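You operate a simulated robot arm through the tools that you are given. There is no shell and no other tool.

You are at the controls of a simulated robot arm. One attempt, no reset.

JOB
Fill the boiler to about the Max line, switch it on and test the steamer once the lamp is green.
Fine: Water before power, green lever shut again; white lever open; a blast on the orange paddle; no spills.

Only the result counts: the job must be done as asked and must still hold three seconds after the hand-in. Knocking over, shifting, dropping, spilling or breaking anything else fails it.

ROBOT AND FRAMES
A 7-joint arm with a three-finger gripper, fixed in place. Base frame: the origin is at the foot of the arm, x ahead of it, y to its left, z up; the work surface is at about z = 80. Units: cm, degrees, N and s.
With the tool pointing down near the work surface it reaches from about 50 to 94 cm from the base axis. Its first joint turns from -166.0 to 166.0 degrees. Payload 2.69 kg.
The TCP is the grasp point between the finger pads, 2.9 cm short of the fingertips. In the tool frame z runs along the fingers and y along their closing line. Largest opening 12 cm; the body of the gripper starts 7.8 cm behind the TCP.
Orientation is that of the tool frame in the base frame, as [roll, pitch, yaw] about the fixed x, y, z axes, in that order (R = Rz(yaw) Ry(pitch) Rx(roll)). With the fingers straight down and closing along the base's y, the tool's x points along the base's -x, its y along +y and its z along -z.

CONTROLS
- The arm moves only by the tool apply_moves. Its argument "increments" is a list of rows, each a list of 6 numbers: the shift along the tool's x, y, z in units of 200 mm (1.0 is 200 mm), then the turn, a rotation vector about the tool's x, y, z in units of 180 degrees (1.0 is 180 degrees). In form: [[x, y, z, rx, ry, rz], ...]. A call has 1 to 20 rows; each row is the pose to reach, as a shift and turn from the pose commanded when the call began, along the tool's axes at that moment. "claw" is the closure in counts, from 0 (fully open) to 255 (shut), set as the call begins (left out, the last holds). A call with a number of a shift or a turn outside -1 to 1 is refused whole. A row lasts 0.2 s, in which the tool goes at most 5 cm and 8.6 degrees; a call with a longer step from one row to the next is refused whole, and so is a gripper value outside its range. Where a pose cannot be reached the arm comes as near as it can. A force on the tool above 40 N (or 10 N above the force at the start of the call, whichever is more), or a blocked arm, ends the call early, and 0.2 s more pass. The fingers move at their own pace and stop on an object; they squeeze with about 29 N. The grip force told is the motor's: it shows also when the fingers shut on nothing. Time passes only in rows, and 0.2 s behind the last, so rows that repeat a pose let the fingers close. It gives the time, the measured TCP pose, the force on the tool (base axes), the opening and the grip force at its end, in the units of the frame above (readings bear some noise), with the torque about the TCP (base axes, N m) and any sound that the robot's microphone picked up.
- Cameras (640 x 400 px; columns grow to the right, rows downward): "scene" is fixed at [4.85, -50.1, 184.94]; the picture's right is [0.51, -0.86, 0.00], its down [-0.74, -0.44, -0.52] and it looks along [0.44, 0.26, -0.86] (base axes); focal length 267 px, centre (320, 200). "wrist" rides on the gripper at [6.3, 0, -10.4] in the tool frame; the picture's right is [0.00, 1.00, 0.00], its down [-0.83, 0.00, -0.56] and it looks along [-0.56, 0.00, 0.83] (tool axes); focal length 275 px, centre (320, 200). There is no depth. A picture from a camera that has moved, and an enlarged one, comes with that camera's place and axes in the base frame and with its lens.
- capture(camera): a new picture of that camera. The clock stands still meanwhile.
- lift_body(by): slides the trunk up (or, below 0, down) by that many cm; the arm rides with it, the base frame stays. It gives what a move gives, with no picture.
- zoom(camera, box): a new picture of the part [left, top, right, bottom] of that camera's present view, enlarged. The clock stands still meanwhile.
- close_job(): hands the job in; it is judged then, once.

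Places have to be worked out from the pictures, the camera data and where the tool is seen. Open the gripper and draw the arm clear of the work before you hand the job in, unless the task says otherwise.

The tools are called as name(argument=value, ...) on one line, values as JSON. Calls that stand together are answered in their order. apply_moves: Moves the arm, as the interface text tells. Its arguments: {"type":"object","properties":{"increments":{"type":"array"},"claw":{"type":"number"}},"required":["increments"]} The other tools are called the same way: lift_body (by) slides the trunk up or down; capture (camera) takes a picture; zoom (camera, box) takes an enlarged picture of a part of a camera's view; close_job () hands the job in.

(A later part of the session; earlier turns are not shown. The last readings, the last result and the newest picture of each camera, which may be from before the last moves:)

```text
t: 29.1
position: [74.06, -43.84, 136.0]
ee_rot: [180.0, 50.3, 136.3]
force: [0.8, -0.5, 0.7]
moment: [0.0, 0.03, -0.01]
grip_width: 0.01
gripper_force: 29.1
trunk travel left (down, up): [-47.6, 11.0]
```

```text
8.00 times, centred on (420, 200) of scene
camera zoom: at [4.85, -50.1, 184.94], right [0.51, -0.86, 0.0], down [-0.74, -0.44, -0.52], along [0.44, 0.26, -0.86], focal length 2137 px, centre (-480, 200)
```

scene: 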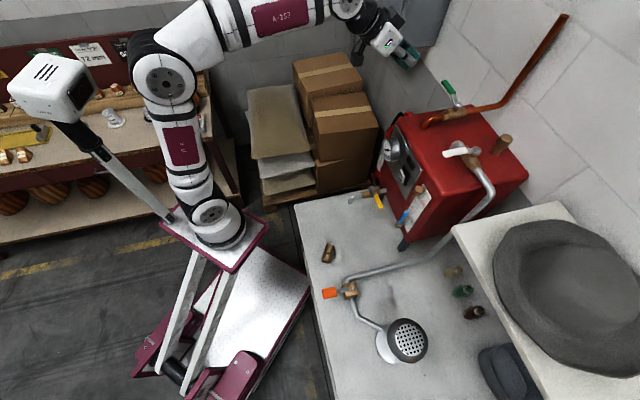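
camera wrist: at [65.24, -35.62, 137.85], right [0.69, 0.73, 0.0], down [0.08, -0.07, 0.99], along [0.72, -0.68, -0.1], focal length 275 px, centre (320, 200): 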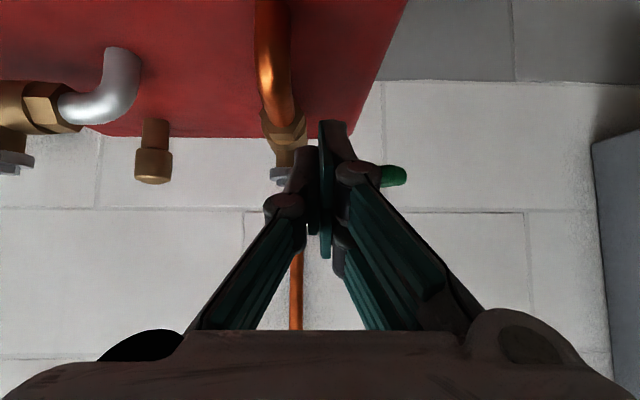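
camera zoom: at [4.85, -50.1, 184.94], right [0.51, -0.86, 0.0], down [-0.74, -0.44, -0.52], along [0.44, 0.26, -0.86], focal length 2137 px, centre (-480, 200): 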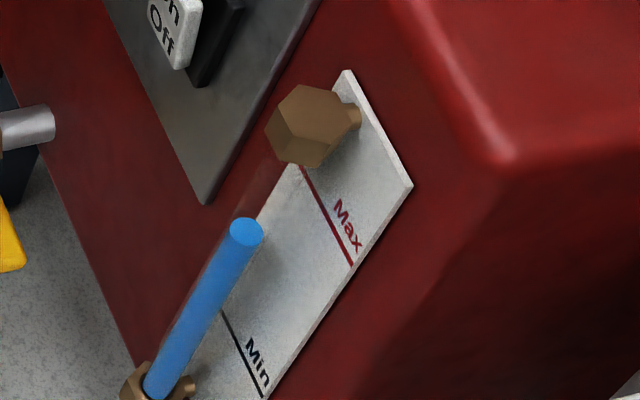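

Water top is at row 232, with 37 px left (~8.5 s). Waiting another 4.2 s.

apply_moves(increments=[[0, 0, 0, 0, 0, 0], [0, 0, 0, 0, 0, 0], [0, 0, 0, 0, 0, 0], [0, 0, 0, 0, 0, 0], [0, 0, 0, 0, 0, 0], [0, 0, 0, 0, 0, 0], [0, 0, 0, 0, 0, 0], [0, 0, 0, 0, 0, 0], [0, 0, 0, 0, 0, 0], [0, 0, 0, 0, 0, 0], [0, 0, 0, 0, 0, 0], [0, 0, 0, 0, 0, 0], [0, 0, 0, 0, 0, 0], [0, 0, 0, 0, 0, 0], [0, 0, 0, 0, 0, 0], [0, 0, 0, 0, 0, 0], [0, 0, 0, 0, 0, 0], [0, 0, 0, 0, 0, 0], [0, 0, 0, 0, 0, 0], [0, 0, 0, 0, 0, 0]])

zoom(camera="scene", box=[380, 175, 460, 225])

zoom(camera="scene", box=[360, 40, 520, 140])

```text
t: 33.3
position: [74.0, -43.77, 136.04]
ee_rot: [180.0, 50.2, 136.4]
force: [0.2, -0.3, -0.6]
moment: [-0.01, -0.02, -0.03]
grip_width: 0.0
gripper_force: 28.0
trunk travel left (down, up): [-47.6, 11.0]
```

```text
8.00 times, centred on (420, 200) of scene
camera zoom: at [4.85, -50.1, 184.94], right [0.51, -0.86, 0.0], down [-0.74, -0.44, -0.52], along [0.44, 0.26, -0.86], focal length 2137 px, centre (-480, 200)
```

zoom: 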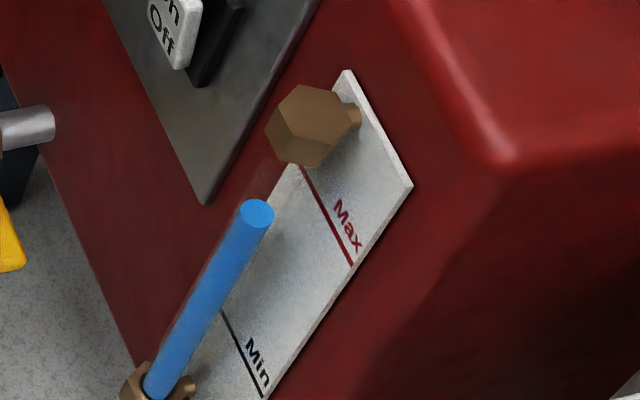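

```text
4.00 times, centred on (440, 90) of scene
camera zoom: at [4.85, -50.1, 184.94], right [0.51, -0.86, 0.0], down [-0.74, -0.44, -0.52], along [0.44, 0.26, -0.86], focal length 1068 px, centre (-160, 640)
```

zoom: 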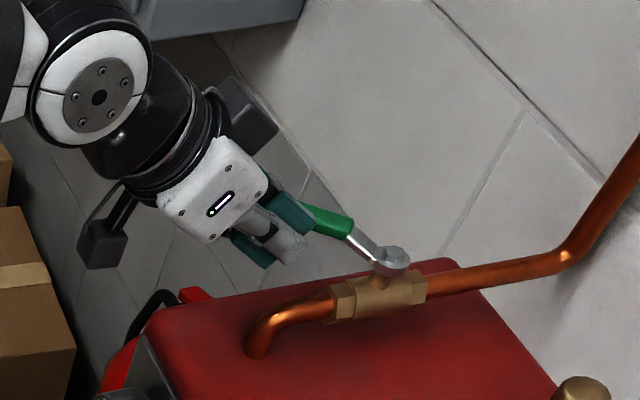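

Water top is at row 213, 18 px (~4 s) short of Max. I wait 2.2 s more and recheck, then close.

apply_moves(increments=[[0, 0, 0, 0, 0, 0], [0, 0, 0, 0, 0, 0], [0, 0, 0, 0, 0, 0], [0, 0, 0, 0, 0, 0], [0, 0, 0, 0, 0, 0], [0, 0, 0, 0, 0, 0], [0, 0, 0, 0, 0, 0], [0, 0, 0, 0, 0, 0], [0, 0, 0, 0, 0, 0], [0, 0, 0, 0, 0, 0]])

zoom(camera="scene", box=[380, 175, 460, 225])

```text
t: 35.5
position: [73.94, -43.81, 136.01]
ee_rot: [-179.9, 50.2, 136.4]
force: [-0.8, 0.4, -0.5]
moment: [0.02, 0.01, -0.01]
grip_width: 0.02
gripper_force: 28.5
trunk travel left (down, up): [-47.6, 11.0]
```

```text
8.00 times, centred on (420, 200) of scene
camera zoom: at [4.85, -50.1, 184.94], right [0.51, -0.86, 0.0], down [-0.74, -0.44, -0.52], along [0.44, 0.26, -0.86], focal length 2137 px, centre (-480, 200)
```

zoom: 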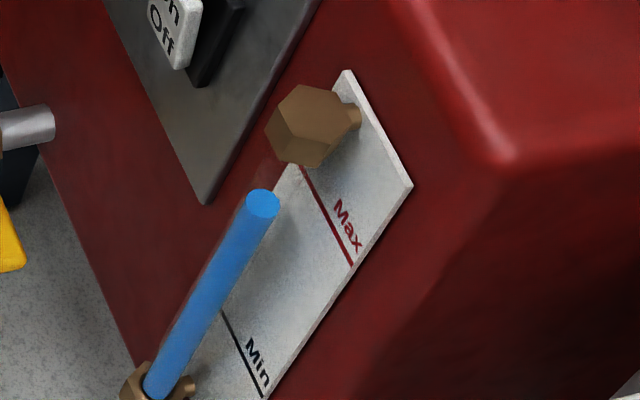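

Water top is at row 204, so I close now: pushing the handle clockwise back along the arc to its shut position.

apply_moves(increments=[[-0.0388, 0.029, 0.0465, 0, 0, 0], [-0.0563, 0.0705, 0.0676, 0, 0, 0], [-0.0749, 0.104, 0.0899, 0, 0, 0], [-0.1002, 0.137, 0.1202, 0, 0, 0], [-0.1251, 0.161, 0.1501, 0, 0, 0], [-0.1558, 0.1815, 0.187, 0, 0, 0], [-0.1846, 0.1935, 0.2216, 0, 0, 0]])

zoom(camera="scene", box=[390, 40, 550, 140])

zoom(camera="scene", box=[380, 175, 460, 225])

capture(camera="wrist")

```text
t: 37.1
position: [80.54, -44.74, 136.3]
ee_rot: [179.9, 50.3, 136.2]
force: [-24.6, 18.5, 7.8]
moment: [0.01, 0.0, -0.04]
grip_width: 0.01
gripper_force: 29.1
trunk travel left (down, up): [-47.6, 11.0]
```

```text
4.00 times, centred on (470, 90) of scene
camera zoom: at [4.85, -50.1, 184.94], right [0.51, -0.86, 0.0], down [-0.74, -0.44, -0.52], along [0.44, 0.26, -0.86], focal length 1068 px, centre (-280, 640)
```

zoom: 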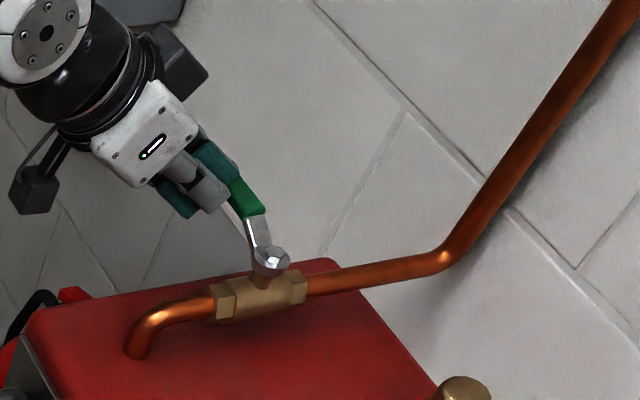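

```text
8.00 times, centred on (420, 200) of scene
camera zoom: at [4.85, -50.1, 184.94], right [0.51, -0.86, 0.0], down [-0.74, -0.44, -0.52], along [0.44, 0.26, -0.86], focal length 2137 px, centre (-480, 200)
```

zoom: 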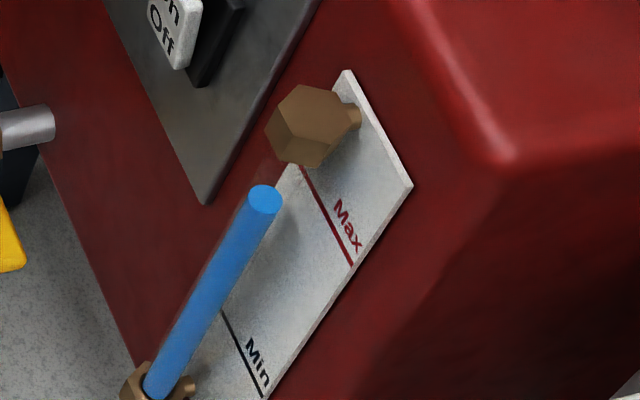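

```text
taken
camera wrist: at [71.79, -36.52, 138.16], right [0.69, 0.73, 0.0], down [0.08, -0.07, 0.99], along [0.72, -0.68, -0.1], focal length 275 px, centre (320, 200)
```

wrist: 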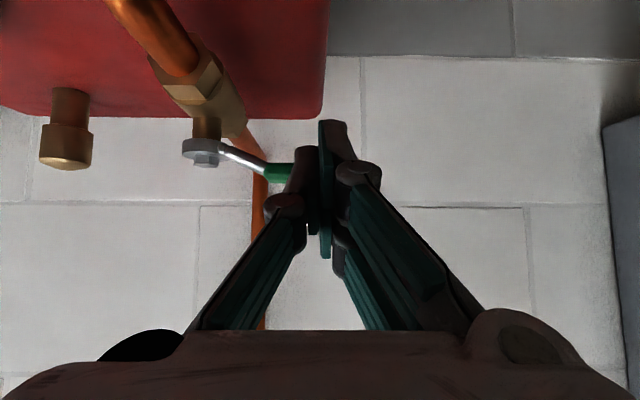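

The lever hit its shut stop (31 N reaction) and looks the same as at the start; the water top is at row 200, essentially at Max. I back the hand straight off along the tool axis and confirm the level has stopped.

apply_moves(increments=[[0, 0, -0.1, 0, 0, 0], [0, 0, -0.25, 0, 0, 0], [0, 0, -0.45, 0, 0, 0], [0, 0, -0.65, 0, 0, 0]])

zoom(camera="scene", box=[380, 175, 460, 225])

zoom(camera="scene", box=[390, 40, 550, 140])

capture(camera="wrist")

capture(camera="scene")

```text
t: 38.1
position: [73.59, -38.26, 144.14]
ee_rot: [179.9, 50.3, 136.3]
force: [0.8, -0.9, -0.5]
moment: [0.0, 0.0, 0.06]
grip_width: 0.01
gripper_force: 28.8
trunk travel left (down, up): [-47.6, 11.0]
```

```text
8.00 times, centred on (420, 200) of scene
camera zoom: at [4.85, -50.1, 184.94], right [0.51, -0.86, 0.0], down [-0.74, -0.44, -0.52], along [0.44, 0.26, -0.86], focal length 2137 px, centre (-480, 200)
```

zoom: 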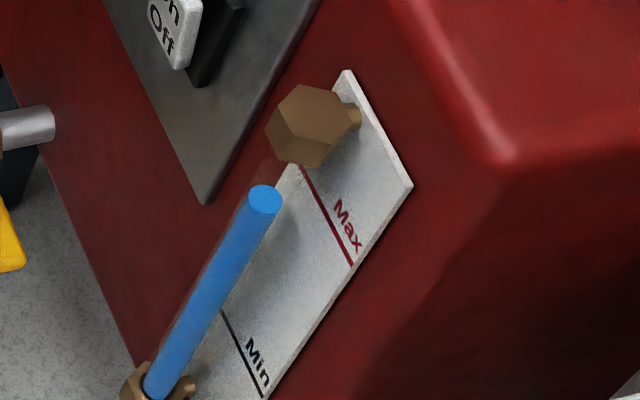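

```text
4.00 times, centred on (470, 90) of scene
camera zoom: at [4.85, -50.1, 184.94], right [0.51, -0.86, 0.0], down [-0.74, -0.44, -0.52], along [0.44, 0.26, -0.86], focal length 1068 px, centre (-280, 640)
```

zoom: 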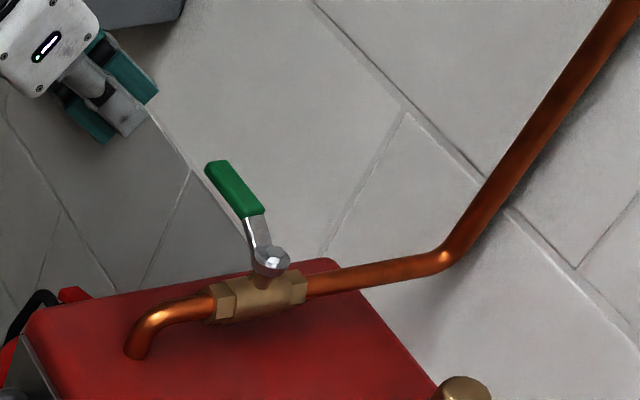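

```text
taken
camera wrist: at [64.9, -30.0, 145.98], right [0.69, 0.73, 0.0], down [0.08, -0.07, 0.99], along [0.72, -0.68, -0.11], focal length 275 px, centre (320, 200)
```

wrist: 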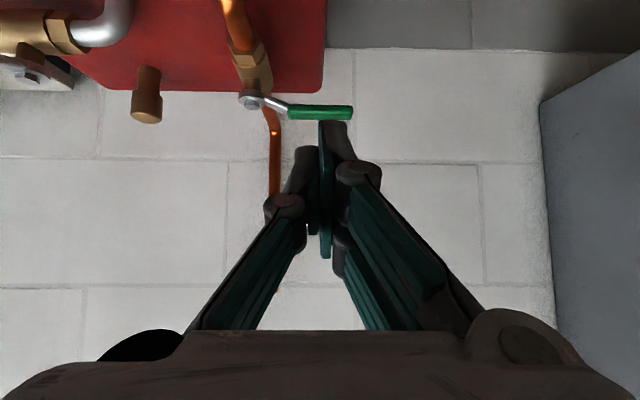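

```text
taken
```

scene: 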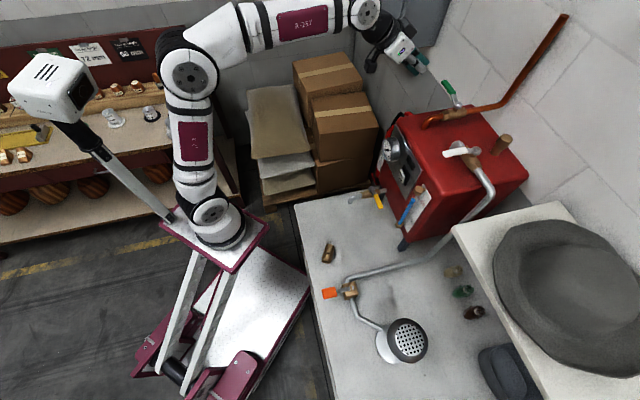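

Green is shut and the level is holding at Max. Next is the switch: I move back to about (57, -32, 140) in front of the boiler for a closer look at the panel.

apply_moves(increments=[[0.136, -0.069, -0.1, 0, 0, 0], [0.272, -0.138, -0.2, 0, 0, 0], [0.408, -0.207, -0.3, 0, 0, 0], [0.544, -0.276, -0.4, 0, 0, 0], [0.68, -0.345, -0.5, 0, 0, 0]])

capture(camera="wrist")

zoom(camera="scene", box=[375, 125, 455, 175])

capture(camera="scene")

```text
t: 39.3
position: [56.7, -31.78, 140.28]
ee_rot: [180.0, 50.3, 136.4]
force: [0.6, -0.2, -0.5]
moment: [-0.03, 0.02, 0.03]
grip_width: 0.01
gripper_force: 28.5
trunk travel left (down, up): [-47.6, 11.0]
```

```text
taken
camera wrist: at [47.98, -23.57, 142.02], right [0.69, 0.73, 0.0], down [0.08, -0.07, 0.99], along [0.72, -0.68, -0.1], focal length 275 px, centre (320, 200)
```

wrist: 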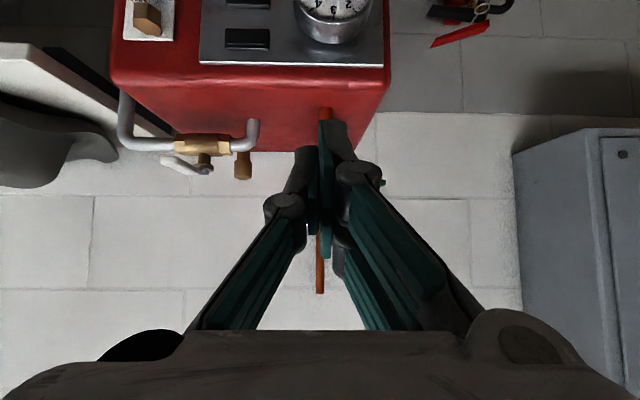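

```text
8.00 times, centred on (415, 150) of scene
camera zoom: at [4.85, -50.1, 184.94], right [0.51, -0.86, 0.0], down [-0.74, -0.44, -0.52], along [0.44, 0.26, -0.86], focal length 2137 px, centre (-440, 600)
```

zoom: 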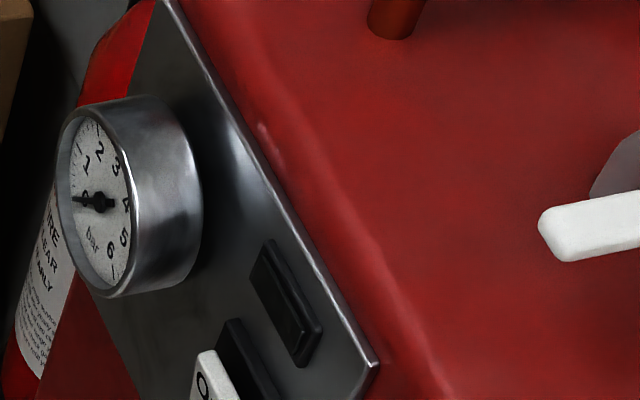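

```text
taken
```

scene: 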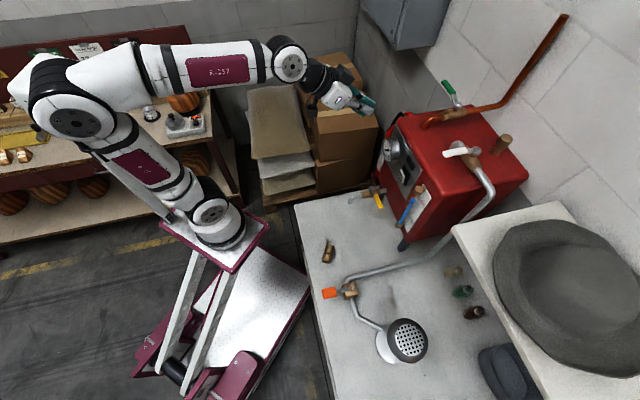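

Elbow and panel are clear. I descend in front of the panel to about (52, -37.5, 122) and raise the tool toward horizontal (pitch 70°).

apply_moves(increments=[[0.137, -0.074, 0.121, 0, -0.022, 0], [0.275, -0.147, 0.242, 0, -0.044, 0], [0.412, -0.221, 0.363, 0, -0.067, 0], [0.55, -0.295, 0.484, 0, -0.089, 0], [0.687, -0.3685, 0.605, 0, -0.111, 0]])

capture(camera="wrist")

capture(camera="scene")

```text
t: 40.5
position: [52.19, -37.27, 121.76]
ee_rot: [179.9, 70.2, 136.4]
force: [-0.2, 0.8, -0.8]
moment: [0.0, 0.02, -0.03]
grip_width: 0.0
gripper_force: 28.2
trunk travel left (down, up): [-47.6, 11.0]
```

```text
taken
camera wrist: at [43.51, -29.22, 119.32], right [0.69, 0.73, 0.0], down [-0.17, 0.17, 0.97], along [0.7, -0.67, 0.24], focal length 275 px, centre (320, 200)
```

wrist: 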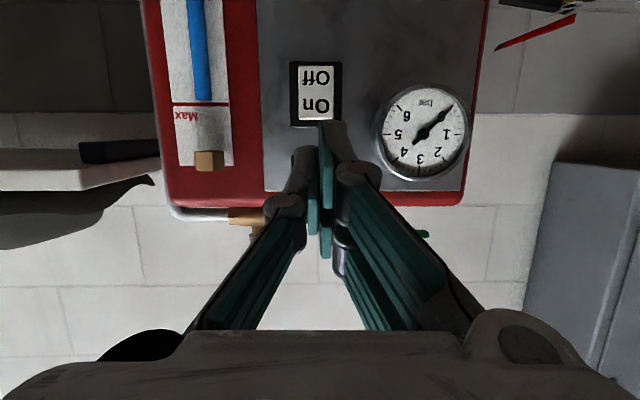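

```text
taken
```

scene: 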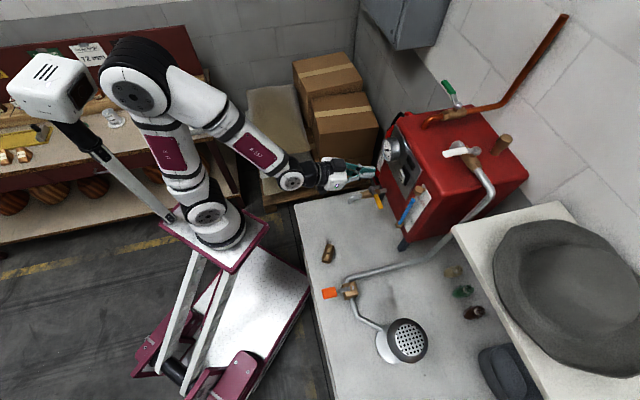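

Clear frontal view. I zoom on the sight glass and the switch.

zoom(camera="wrist", box=[150, 60, 246, 180])

zoom(camera="wrist", box=[260, 40, 380, 140])

```text
3.33 times, centred on (198, 120) of wrist
camera zoom: at [43.51, -29.22, 119.32], right [0.69, 0.73, 0.0], down [-0.17, 0.17, 0.97], along [0.7, -0.67, 0.24], focal length 918 px, centre (727, 467)
```

zoom: 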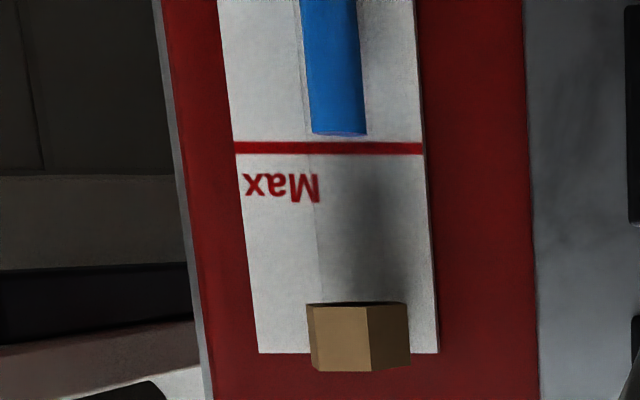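

```text
4.00 times, centred on (320, 90) of wrist
camera zoom: at [43.51, -29.22, 119.32], right [0.69, 0.73, 0.0], down [-0.17, 0.17, 0.97], along [0.7, -0.67, 0.24], focal length 1101 px, centre (320, 640)
```

zoom: 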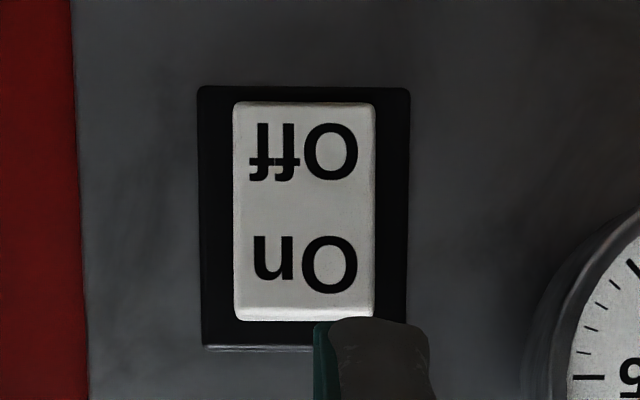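

The water is within 0.2 cm of the Max line – good. The rocker is at e_d ≈ 76.6, z 113.9–118.3, and "On" is the upper half, currently sticking out (off). I move the fingertip to about 1.3 cm in front of the On half.

apply_moves(increments=[[0.02, -0.009, 0.12, 0, 0, 0], [0.035, -0.0175, 0.24, 0, 0, 0], [0.0406, -0.0175, 0.36, 0, 0, 0], [0.0406, -0.0175, 0.43, 0, 0, 0], [0.0406, -0.0175, 0.482, 0, 0, 0]])

capture(camera="wrist")

zoom(camera="scene", box=[350, 125, 446, 185])

```text
t: 41.7
position: [58.35, -43.86, 117.74]
ee_rot: [179.9, 70.3, 136.4]
force: [0.7, -0.4, 0.2]
moment: [0.03, 0.04, -0.04]
grip_width: 0.0
gripper_force: 28.6
trunk travel left (down, up): [-47.6, 11.0]
```

```text
taken
camera wrist: at [49.63, -35.71, 115.41], right [0.69, 0.73, 0.0], down [-0.17, 0.17, 0.97], along [0.7, -0.67, 0.24], focal length 275 px, centre (320, 200)
```

wrist: 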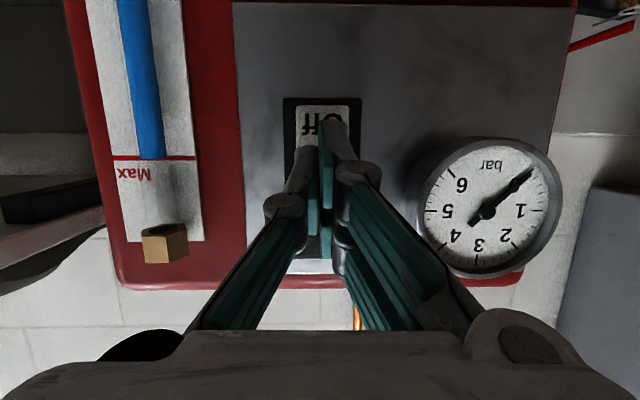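

```text
6.67 times, centred on (398, 155) of scene
camera zoom: at [4.85, -50.1, 184.94], right [0.51, -0.86, 0.0], down [-0.74, -0.44, -0.52], along [0.44, 0.26, -0.86], focal length 1780 px, centre (-200, 500)
```

zoom: 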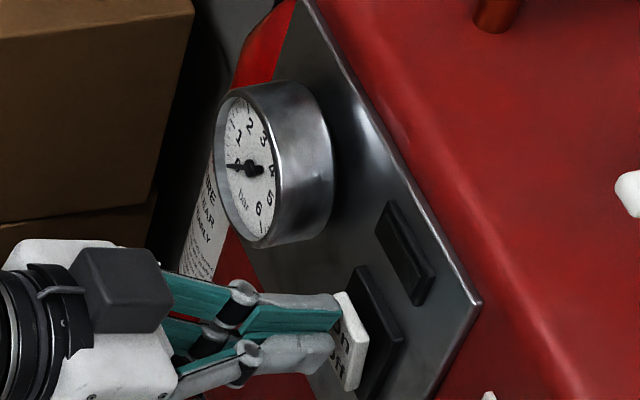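

The tip is just in front of the On half. I press forward slowly along the face normal, 0.3 cm per row.

apply_moves(increments=[[-0.0051, 0, 0.0141, 0, 0, 0], [-0.0102, 0, 0.0282, 0, 0, 0], [-0.0152, 0, 0.0423, 0, 0, 0], [-0.0203, 0, 0.0565, 0, 0, 0], [-0.0254, 0, 0.0706, 0, 0, 0], [-0.0305, 0, 0.0847, 0, 0, 0]])

capture(camera="wrist")

zoom(camera="scene", box=[350, 125, 446, 185])

```text
t: 43.0
position: [59.03, -44.78, 117.92]
ee_rot: [179.9, 70.1, 136.4]
force: [-19.0, 22.4, 11.8]
moment: [-0.43, -0.35, 0.25]
grip_width: 0.02
gripper_force: 27.8
trunk travel left (down, up): [-47.6, 11.0]
stopped in row 6: the force on the tool passed its limit at 44 N (the readings are from after the stop); the commanded pose is now the measured one
```

```text
taken
camera wrist: at [50.38, -36.5, 115.56], right [0.69, 0.73, 0.0], down [-0.17, 0.17, 0.97], along [0.71, -0.67, 0.24], focal length 275 px, centre (320, 200)
```

wrist: 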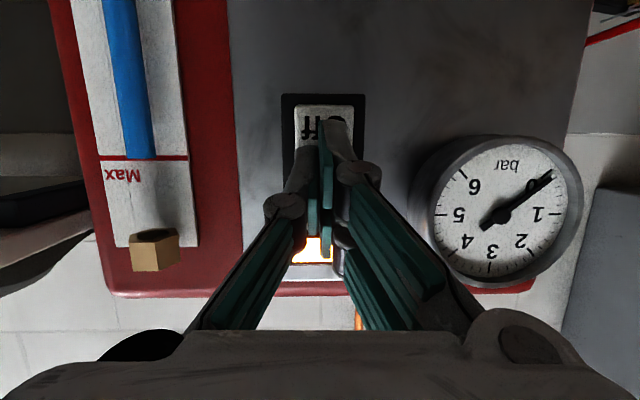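

```text
6.67 times, centred on (398, 155) of scene
camera zoom: at [4.85, -50.1, 184.94], right [0.51, -0.86, 0.0], down [-0.74, -0.44, -0.52], along [0.44, 0.26, -0.86], focal length 1780 px, centre (-200, 500)
```

zoom: 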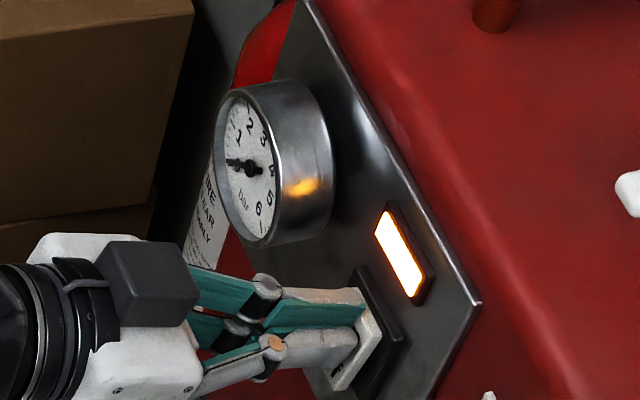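

The lamp lit orange – the boiler is on and heating. I back off along the face normal.

apply_moves(increments=[[0.017, 0, -0.047, 0, 0, 0], [0.06, 0, -0.16, 0, 0, 0], [0.11, 0, -0.3, 0, 0, 0], [0.152, 0, -0.4234, 0, 0, 0]])

capture(camera="wrist")

zoom(camera="scene", box=[350, 125, 446, 185])

```text
t: 44.0
position: [52.69, -38.54, 117.86]
ee_rot: [179.8, 69.9, 136.2]
force: [0.9, -0.1, 0.0]
moment: [0.01, 0.02, -0.03]
grip_width: 0.01
gripper_force: 28.2
trunk travel left (down, up): [-47.6, 11.0]
```

```text
taken
camera wrist: at [44.03, -30.54, 115.56], right [0.69, 0.72, 0.0], down [-0.17, 0.16, 0.97], along [0.7, -0.67, 0.24], focal length 275 px, centre (320, 200)
```

wrist: 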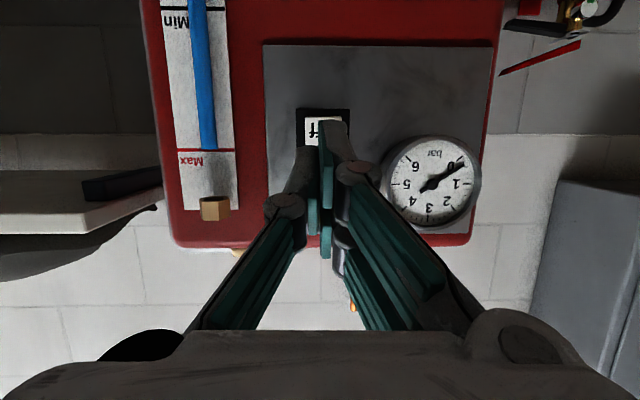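

```text
6.67 times, centred on (398, 155) of scene
camera zoom: at [4.85, -50.1, 184.94], right [0.51, -0.86, 0.0], down [-0.74, -0.44, -0.52], along [0.44, 0.26, -0.86], focal length 1780 px, centre (-200, 500)
```

zoom: 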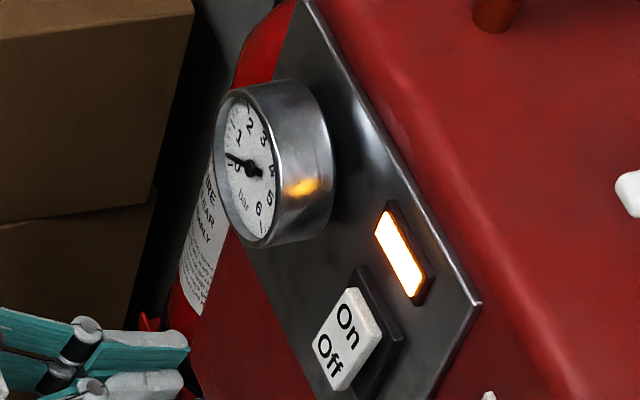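

Switch is On and the lamp is amber, with the gauge starting to climb. While it heats I move up toward the white lever (nut ≈ (63.8, -60.7, 134.1), handle pointing to the boiler front).

apply_moves(increments=[[-0.143, -0.04, -0.074, 0, 0.022, 0], [-0.287, -0.08, -0.148, 0, 0.044, 0], [-0.43, -0.12, -0.221, 0, 0.067, 0], [-0.574, -0.16, -0.295, 0, 0.089, 0], [-0.717, -0.2, -0.369, 0, 0.111, 0]])

capture(camera="wrist")

zoom(camera="scene", box=[350, 105, 510, 205])

```text
t: 45.2
position: [48.4, -40.04, 134.19]
ee_rot: [177.3, 50.5, 133.9]
force: [-6.2, -2.7, -2.3]
moment: [0.06, -0.38, 0.45]
grip_width: 0.01
gripper_force: 28.0
out of reach, approached as far as the arm can: row 4
trunk travel left (down, up): [-47.6, 11.0]
```

```text
taken
camera wrist: at [39.65, -31.8, 135.86], right [0.69, 0.72, 0.03], down [0.05, -0.09, 0.99], along [0.72, -0.69, -0.1], focal length 275 px, centre (320, 200)
```

wrist: 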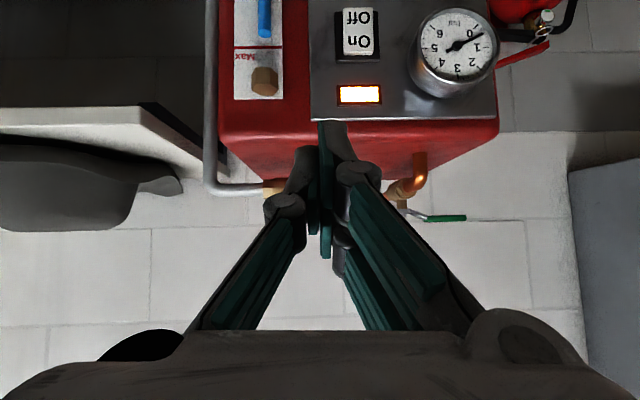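

```text
4.00 times, centred on (430, 155) of scene
camera zoom: at [4.85, -50.1, 184.94], right [0.51, -0.86, 0.0], down [-0.74, -0.44, -0.52], along [0.44, 0.26, -0.86], focal length 1068 px, centre (-120, 380)
```

zoom: 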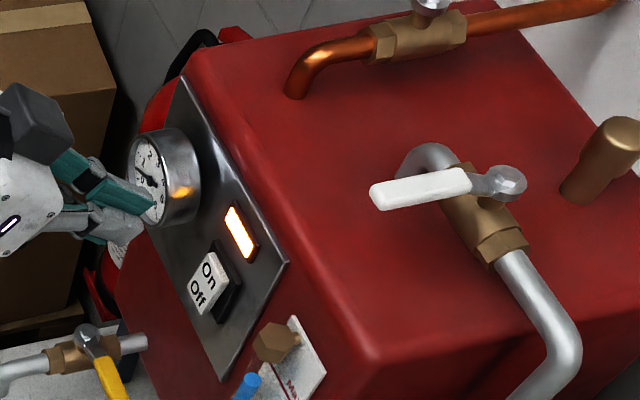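

The readings show a small orientation deviation near a reach limit. I let it settle and check the arm's posture.

apply_moves(increments=[[0, 0, 0, 0, 0, 0], [0, 0, 0, 0, 0, 0]])

capture(camera="scene")

```text
t: 45.8
position: [48.32, -39.98, 133.7]
ee_rot: [180.0, 50.0, 136.4]
force: [0.1, -1.3, 0.5]
moment: [-0.01, 0.04, 0.04]
grip_width: 0.01
gripper_force: 28.5
trunk travel left (down, up): [-47.6, 11.0]
```

```text
taken
```

scene: 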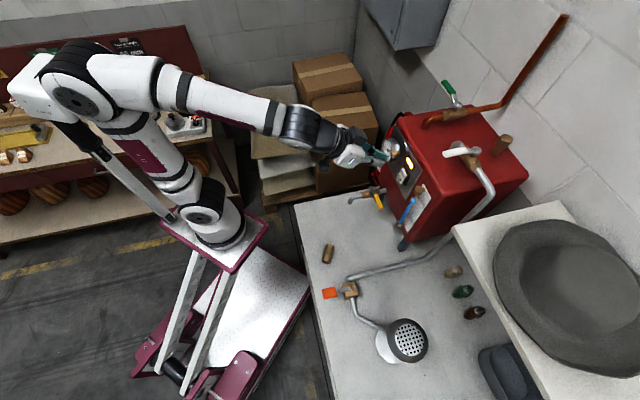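

Settled at (48.3, -40.0, 133.7), pitch 50°. I rise and move forward to above the left side of the white handle.

apply_moves(increments=[[-0.2175, -0.005, -0.052, 0, 0, 0], [-0.445, -0.01, -0.0144, 0, 0, 0], [-0.6235, -0.015, 0.097, 0, 0, 0], [-0.752, -0.02, 0.25, 0, 0, 0], [-0.856, -0.024, 0.375, 0, 0, 0]])

capture(camera="wrist")

capture(camera="scene")

```text
t: 47.0
position: [60.57, -51.96, 142.27]
ee_rot: [179.9, 50.0, 136.3]
force: [-0.8, 0.5, 0.8]
moment: [-0.02, 0.0, -0.02]
grip_width: 0.0
gripper_force: 28.8
trunk travel left (down, up): [-47.6, 11.0]
```

```text
taken
camera wrist: at [51.71, -43.8, 144.21], right [0.69, 0.73, 0.0], down [0.08, -0.07, 0.99], along [0.72, -0.68, -0.11], focal length 275 px, centre (320, 200)
```

wrist: 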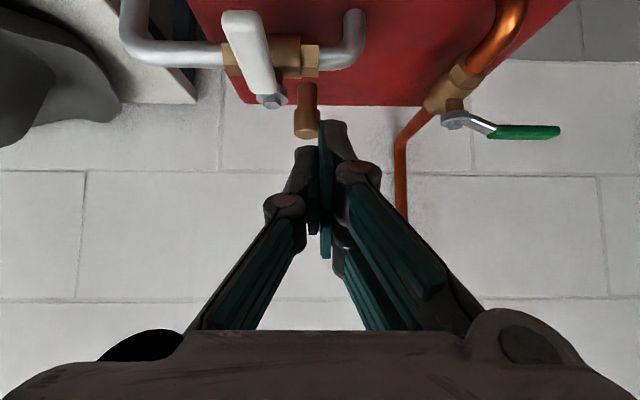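

```text
taken
```

scene: 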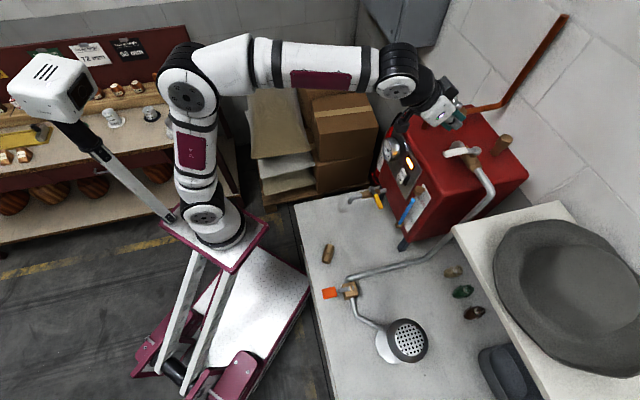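

The white handle is confirmed pointing to the front, with the stick 1.9 cm to its left and above. I lower the stick beside it and check the lamp.

apply_moves(increments=[[0.077, 0, 0.0643, 0, 0, 0], [0.153, 0, 0.129, 0, 0, 0], [0.23, 0, 0.193, 0, 0, 0]])

capture(camera="wrist")

zoom(camera="scene", box=[370, 90, 530, 190])

```text
t: 47.8
position: [60.38, -52.12, 136.07]
ee_rot: [-179.9, 49.9, 136.4]
force: [-0.2, 0.0, 0.2]
moment: [-0.01, 0.0, -0.01]
grip_width: 0.01
gripper_force: 28.7
trunk travel left (down, up): [-47.6, 11.0]
```

```text
taken
camera wrist: at [51.6, -43.92, 137.97], right [0.69, 0.73, 0.0], down [0.08, -0.07, 0.99], along [0.72, -0.68, -0.11], focal length 275 px, centre (320, 200)
```

wrist: 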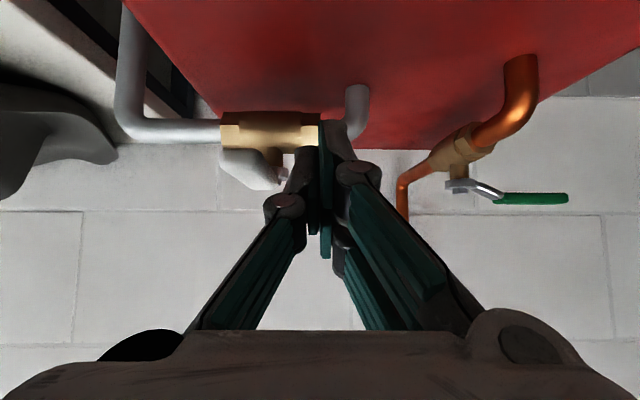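

```text
4.00 times, centred on (450, 140) of scene
camera zoom: at [4.85, -50.1, 184.94], right [0.51, -0.86, 0.0], down [-0.74, -0.44, -0.52], along [0.44, 0.26, -0.86], focal length 1068 px, centre (-200, 440)
```

zoom: 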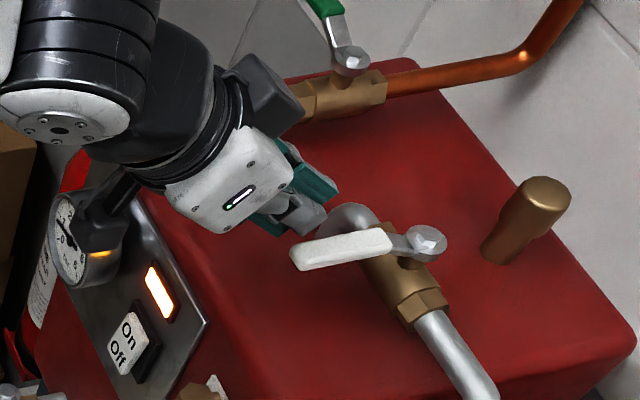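

The stick is beside the white handle (handle centre z ≈ 135.5) and the lamp is still amber. I wait here for the lamp to turn green.

apply_moves(increments=[[0, 0, 0, 0, 0, 0], [0, 0, 0, 0, 0, 0], [0, 0, 0, 0, 0, 0], [0, 0, 0, 0, 0, 0], [0, 0, 0, 0, 0, 0], [0, 0, 0, 0, 0, 0], [0, 0, 0, 0, 0, 0], [0, 0, 0, 0, 0, 0], [0, 0, 0, 0, 0, 0], [0, 0, 0, 0, 0, 0], [0, 0, 0, 0, 0, 0], [0, 0, 0, 0, 0, 0], [0, 0, 0, 0, 0, 0], [0, 0, 0, 0, 0, 0], [0, 0, 0, 0, 0, 0], [0, 0, 0, 0, 0, 0], [0, 0, 0, 0, 0, 0], [0, 0, 0, 0, 0, 0], [0, 0, 0, 0, 0, 0], [0, 0, 0, 0, 0, 0]])

zoom(camera="scene", box=[370, 125, 450, 225])

```text
t: 52.0
position: [60.31, -52.08, 136.09]
ee_rot: [179.9, 49.8, 136.4]
force: [0.2, 0.5, -0.5]
moment: [0.05, -0.01, -0.03]
grip_width: 0.0
gripper_force: 28.5
trunk travel left (down, up): [-47.6, 11.0]
```

```text
4.00 times, centred on (410, 175) of scene
camera zoom: at [4.85, -50.1, 184.94], right [0.51, -0.86, 0.0], down [-0.74, -0.44, -0.52], along [0.44, 0.26, -0.86], focal length 1068 px, centre (-40, 300)
```

zoom: 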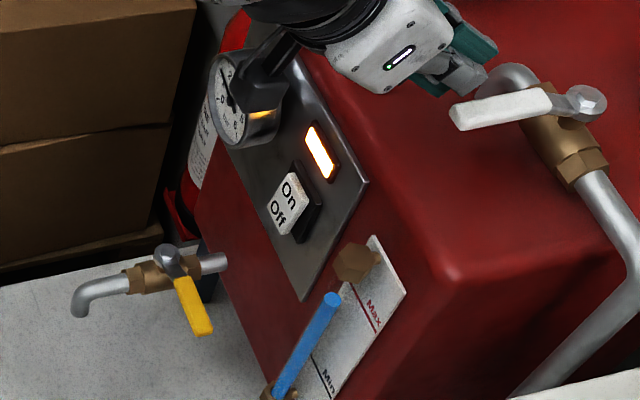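

Still amber with the gauge near 1 bar. I keep waiting.

apply_moves(increments=[[0, 0, 0, 0, 0, 0], [0, 0, 0, 0, 0, 0], [0, 0, 0, 0, 0, 0], [0, 0, 0, 0, 0, 0], [0, 0, 0, 0, 0, 0], [0, 0, 0, 0, 0, 0], [0, 0, 0, 0, 0, 0], [0, 0, 0, 0, 0, 0], [0, 0, 0, 0, 0, 0], [0, 0, 0, 0, 0, 0], [0, 0, 0, 0, 0, 0], [0, 0, 0, 0, 0, 0], [0, 0, 0, 0, 0, 0], [0, 0, 0, 0, 0, 0], [0, 0, 0, 0, 0, 0], [0, 0, 0, 0, 0, 0], [0, 0, 0, 0, 0, 0], [0, 0, 0, 0, 0, 0], [0, 0, 0, 0, 0, 0], [0, 0, 0, 0, 0, 0]])

zoom(camera="scene", box=[380, 125, 444, 165])

```text
t: 56.2
position: [60.31, -52.13, 136.04]
ee_rot: [180.0, 49.9, 136.3]
force: [-0.6, 0.0, 0.1]
moment: [0.0, 0.03, 0.0]
grip_width: 0.0
gripper_force: 29.0
trunk travel left (down, up): [-47.6, 11.0]
```

```text
10.00 times, centred on (412, 145) of scene
camera zoom: at [4.85, -50.1, 184.94], right [0.51, -0.86, 0.0], down [-0.74, -0.44, -0.52], along [0.44, 0.26, -0.86], focal length 2671 px, centre (-600, 750)
```

zoom: 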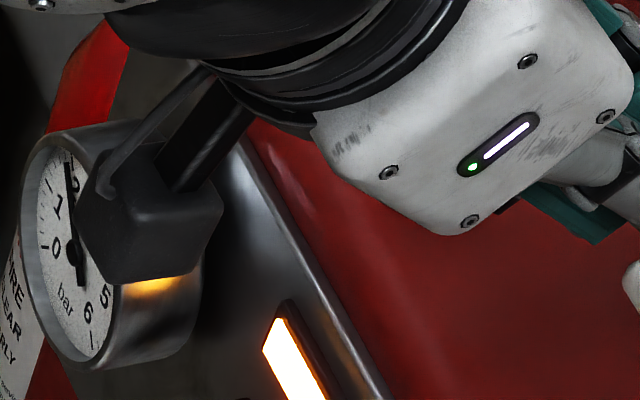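

The gauge reads about 1.8 bar and is rising, with the lamp still amber. I wait on.

apply_moves(increments=[[0, 0, 0, 0, 0, 0], [0, 0, 0, 0, 0, 0], [0, 0, 0, 0, 0, 0], [0, 0, 0, 0, 0, 0], [0, 0, 0, 0, 0, 0], [0, 0, 0, 0, 0, 0], [0, 0, 0, 0, 0, 0], [0, 0, 0, 0, 0, 0], [0, 0, 0, 0, 0, 0], [0, 0, 0, 0, 0, 0], [0, 0, 0, 0, 0, 0], [0, 0, 0, 0, 0, 0], [0, 0, 0, 0, 0, 0], [0, 0, 0, 0, 0, 0], [0, 0, 0, 0, 0, 0], [0, 0, 0, 0, 0, 0], [0, 0, 0, 0, 0, 0], [0, 0, 0, 0, 0, 0], [0, 0, 0, 0, 0, 0], [0, 0, 0, 0, 0, 0]])

zoom(camera="scene", box=[370, 125, 450, 225])

```text
t: 60.4
position: [60.39, -52.12, 136.08]
ee_rot: [179.9, 49.9, 136.4]
force: [0.4, -0.5, 0.1]
moment: [0.0, 0.0, -0.01]
grip_width: 0.0
gripper_force: 28.3
trunk travel left (down, up): [-47.6, 11.0]
```

```text
4.00 times, centred on (410, 175) of scene
camera zoom: at [4.85, -50.1, 184.94], right [0.51, -0.86, 0.0], down [-0.74, -0.44, -0.52], along [0.44, 0.26, -0.86], focal length 1068 px, centre (-40, 300)
```

zoom: 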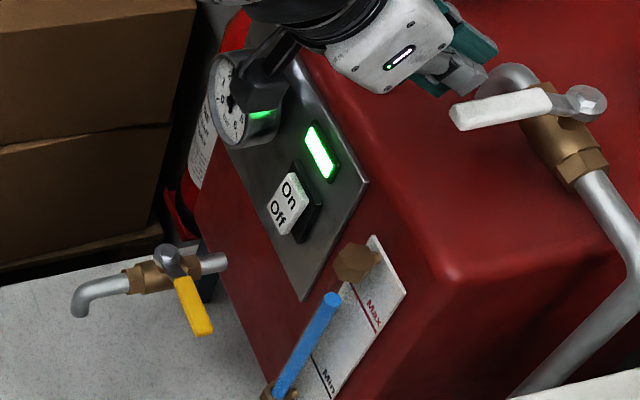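

The lamp is green. I now push the white handle counter-clockwise (toward the right, along its pipe), first through about 50°.

apply_moves(increments=[[-0.007, -0.063, -0.015, 0, 0, 0], [-0.008, -0.118, -0.029, 0, 0, 0], [-0.007, -0.175, -0.0306, 0, 0, 0], [-0.0124, -0.2215, -0.0241, 0, 0, 0], [-0.0227, -0.2665, -0.0119, 0, 0, 0], [-0.0375, -0.3085, 0.0057, 0, 0, 0], [-0.0562, -0.346, 0.0279, 0, 0, 0]])

capture(camera="wrist")

zoom(camera="scene", box=[390, 90, 550, 190])

```text
t: 62.0
position: [56.22, -57.88, 136.58]
ee_rot: [-180.0, 50.0, 136.4]
force: [-0.1, 1.3, 3.3]
moment: [-0.13, -0.04, 0.0]
grip_width: 0.02
gripper_force: 28.8
trunk travel left (down, up): [-47.6, 11.0]
```

```text
taken
camera wrist: at [47.47, -49.69, 138.52], right [0.69, 0.73, 0.0], down [0.08, -0.07, 0.99], along [0.72, -0.68, -0.11], focal length 275 px, centre (320, 200)
```

wrist: 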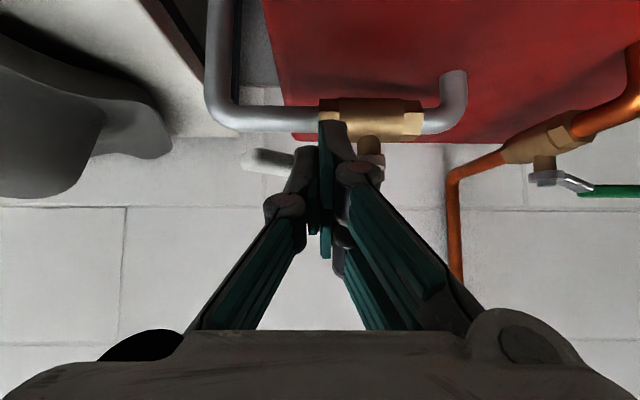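

```text
4.00 times, centred on (470, 140) of scene
camera zoom: at [4.85, -50.1, 184.94], right [0.51, -0.86, 0.0], down [-0.74, -0.44, -0.52], along [0.44, 0.26, -0.86], focal length 1068 px, centre (-280, 440)
```

zoom: 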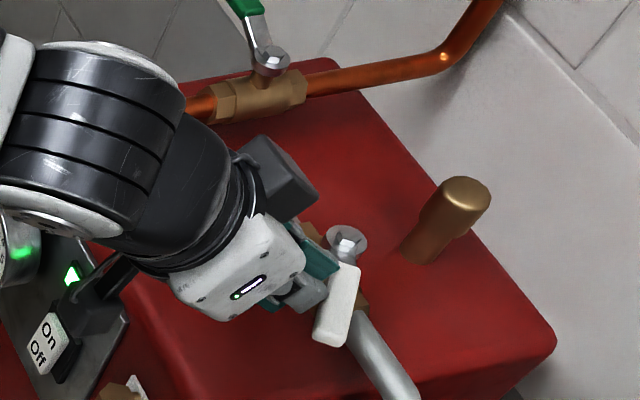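

The white lever is about 60° round. I continue pushing toward its open stop.

apply_moves(increments=[[-0.0161, -0.0175, 0.0192, 0, 0, 0], [-0.0305, -0.03, 0.0364, 0, 0, 0], [-0.0514, -0.049, 0.0613, 0, 0, 0], [-0.0723, -0.068, 0.0862, 0, 0, 0], [-0.0965, -0.08, 0.1149, 0, 0, 0], [-0.1212, -0.09, 0.1444, 0, 0, 0]])

capture(camera="wrist")

zoom(camera="scene", box=[390, 90, 550, 190])

```text
t: 63.4
position: [57.82, -61.69, 136.5]
ee_rot: [179.9, 50.0, 136.4]
force: [-3.2, -0.9, 5.8]
moment: [-0.12, -0.05, -0.04]
grip_width: 0.0
gripper_force: 28.2
trunk travel left (down, up): [-47.6, 11.0]
```

```text
taken
camera wrist: at [49.1, -53.61, 138.43], right [0.69, 0.73, 0.0], down [0.08, -0.07, 0.99], along [0.72, -0.68, -0.11], focal length 275 px, centre (320, 200)
```

wrist: 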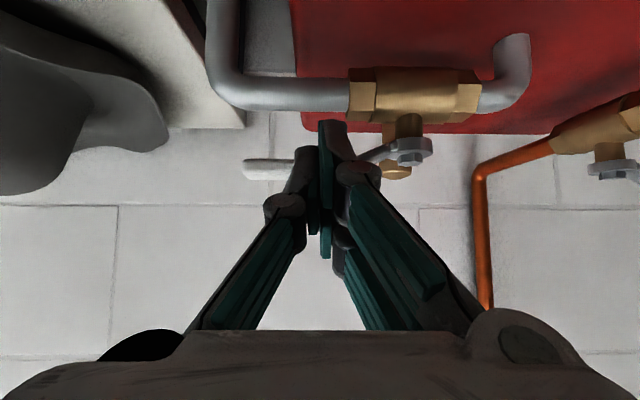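

```text
4.00 times, centred on (470, 140) of scene
camera zoom: at [4.85, -50.1, 184.94], right [0.51, -0.86, 0.0], down [-0.74, -0.44, -0.52], along [0.44, 0.26, -0.86], focal length 1068 px, centre (-280, 440)
```

zoom: 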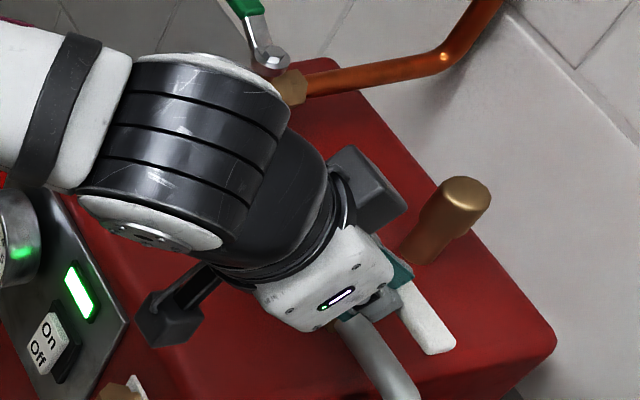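

The lever looks aligned with its pipe. I push a little further in small steps to seat it at the stop, watching the force.

apply_moves(increments=[[-0.0064, -0.001, 0.0077, 0, 0, 0], [-0.0129, -0.002, 0.0153, 0, 0, 0], [-0.0193, -0.003, 0.023, 0, 0, 0], [-0.0257, -0.004, 0.0306, 0, 0, 0]])

capture(camera="wrist")

zoom(camera="scene", box=[390, 90, 550, 190])

```text
t: 64.2
position: [57.95, -62.06, 136.69]
ee_rot: [179.9, 49.9, 136.4]
force: [-13.7, 23.1, 6.9]
moment: [0.15, 0.05, 0.15]
grip_width: 0.6
gripper_force: 28.7
trunk travel left (down, up): [-47.6, 11.0]
stopped in row 4: the force on the tool passed its limit at 42 N (the readings are from after the stop); the commanded pose is now the measured one
```

```text
taken
camera wrist: at [49.19, -53.84, 138.65], right [0.69, 0.73, 0.0], down [0.08, -0.07, 0.99], along [0.72, -0.68, -0.11], focal length 275 px, centre (320, 200)
```

wrist: 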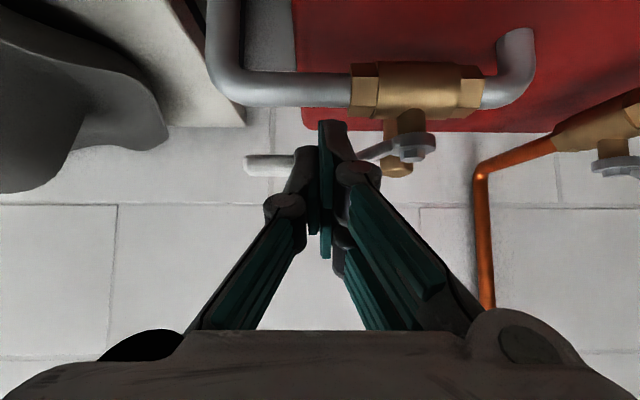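

```text
4.00 times, centred on (470, 140) of scene
camera zoom: at [4.85, -50.1, 184.94], right [0.51, -0.86, 0.0], down [-0.74, -0.44, -0.52], along [0.44, 0.26, -0.86], focal length 1068 px, centre (-280, 440)
```

zoom: 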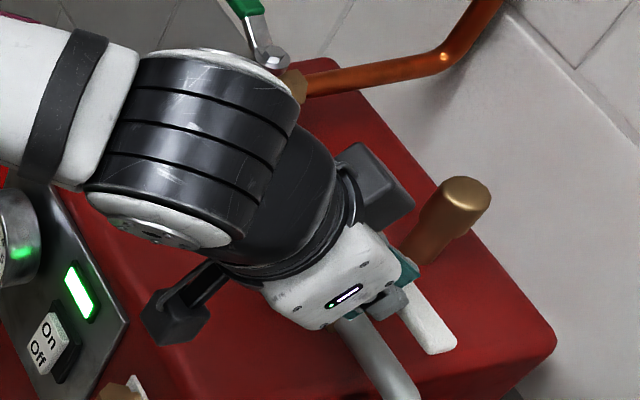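

The white lever is against its open stop. I back off and rise away from the boiler, then check the lever and lamp.

apply_moves(increments=[[0.0193, 0.01, -0.023, 0, 0, 0], [0.0193, 0.01, -0.2, 0, 0, 0], [0.0193, 0.01, -0.4, 0, 0, 0], [0.0193, 0.01, -0.6, 0, 0, 0]])

capture(camera="wrist")

capture(camera="scene")

zoom(camera="scene", box=[300, 260, 420, 360])

```text
t: 65.2
position: [51.72, -55.76, 143.54]
ee_rot: [179.8, 49.7, 136.3]
force: [0.5, -1.0, -0.4]
moment: [0.03, 0.02, 0.0]
grip_width: 0.01
gripper_force: 29.1
trunk travel left (down, up): [-47.6, 11.0]
```

```text
taken
camera wrist: at [42.92, -47.62, 145.59], right [0.69, 0.73, 0.0], down [0.08, -0.08, 0.99], along [0.72, -0.68, -0.11], focal length 275 px, centre (320, 200)
```

wrist: 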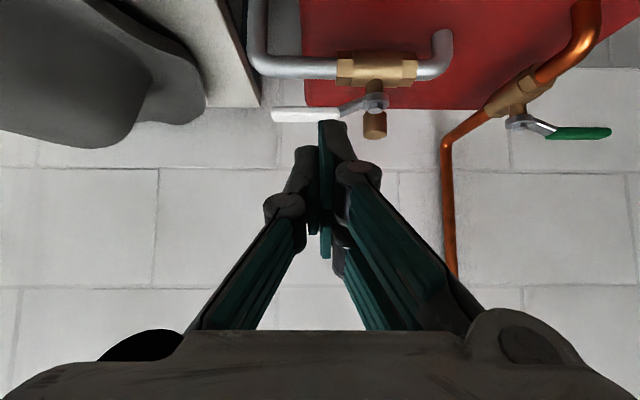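

```text
taken
```

scene: 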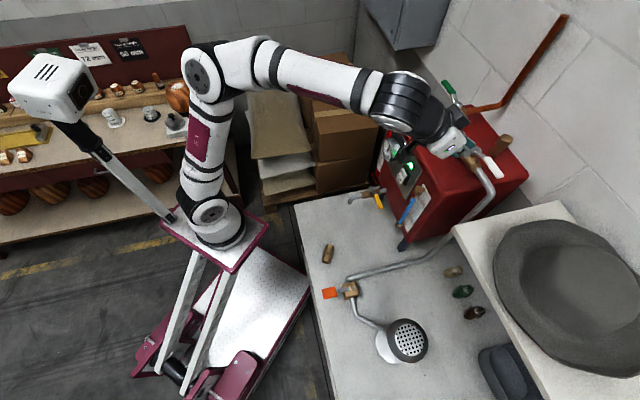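

```text
4.00 times, centred on (360, 310) of scene
camera zoom: at [4.85, -50.1, 184.94], right [0.51, -0.86, 0.0], down [-0.74, -0.44, -0.52], along [0.44, 0.26, -0.86], focal length 1068 px, centre (160, -240)
```

zoom: 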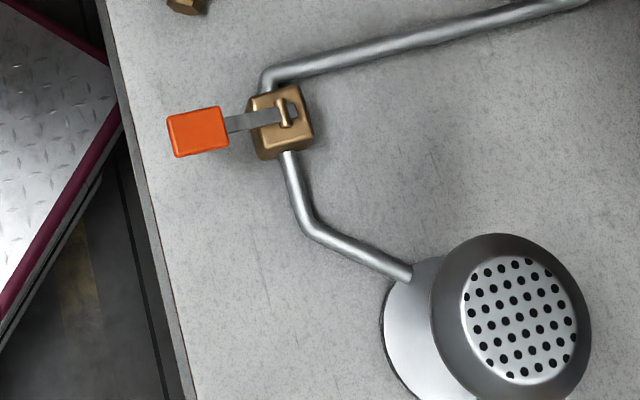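

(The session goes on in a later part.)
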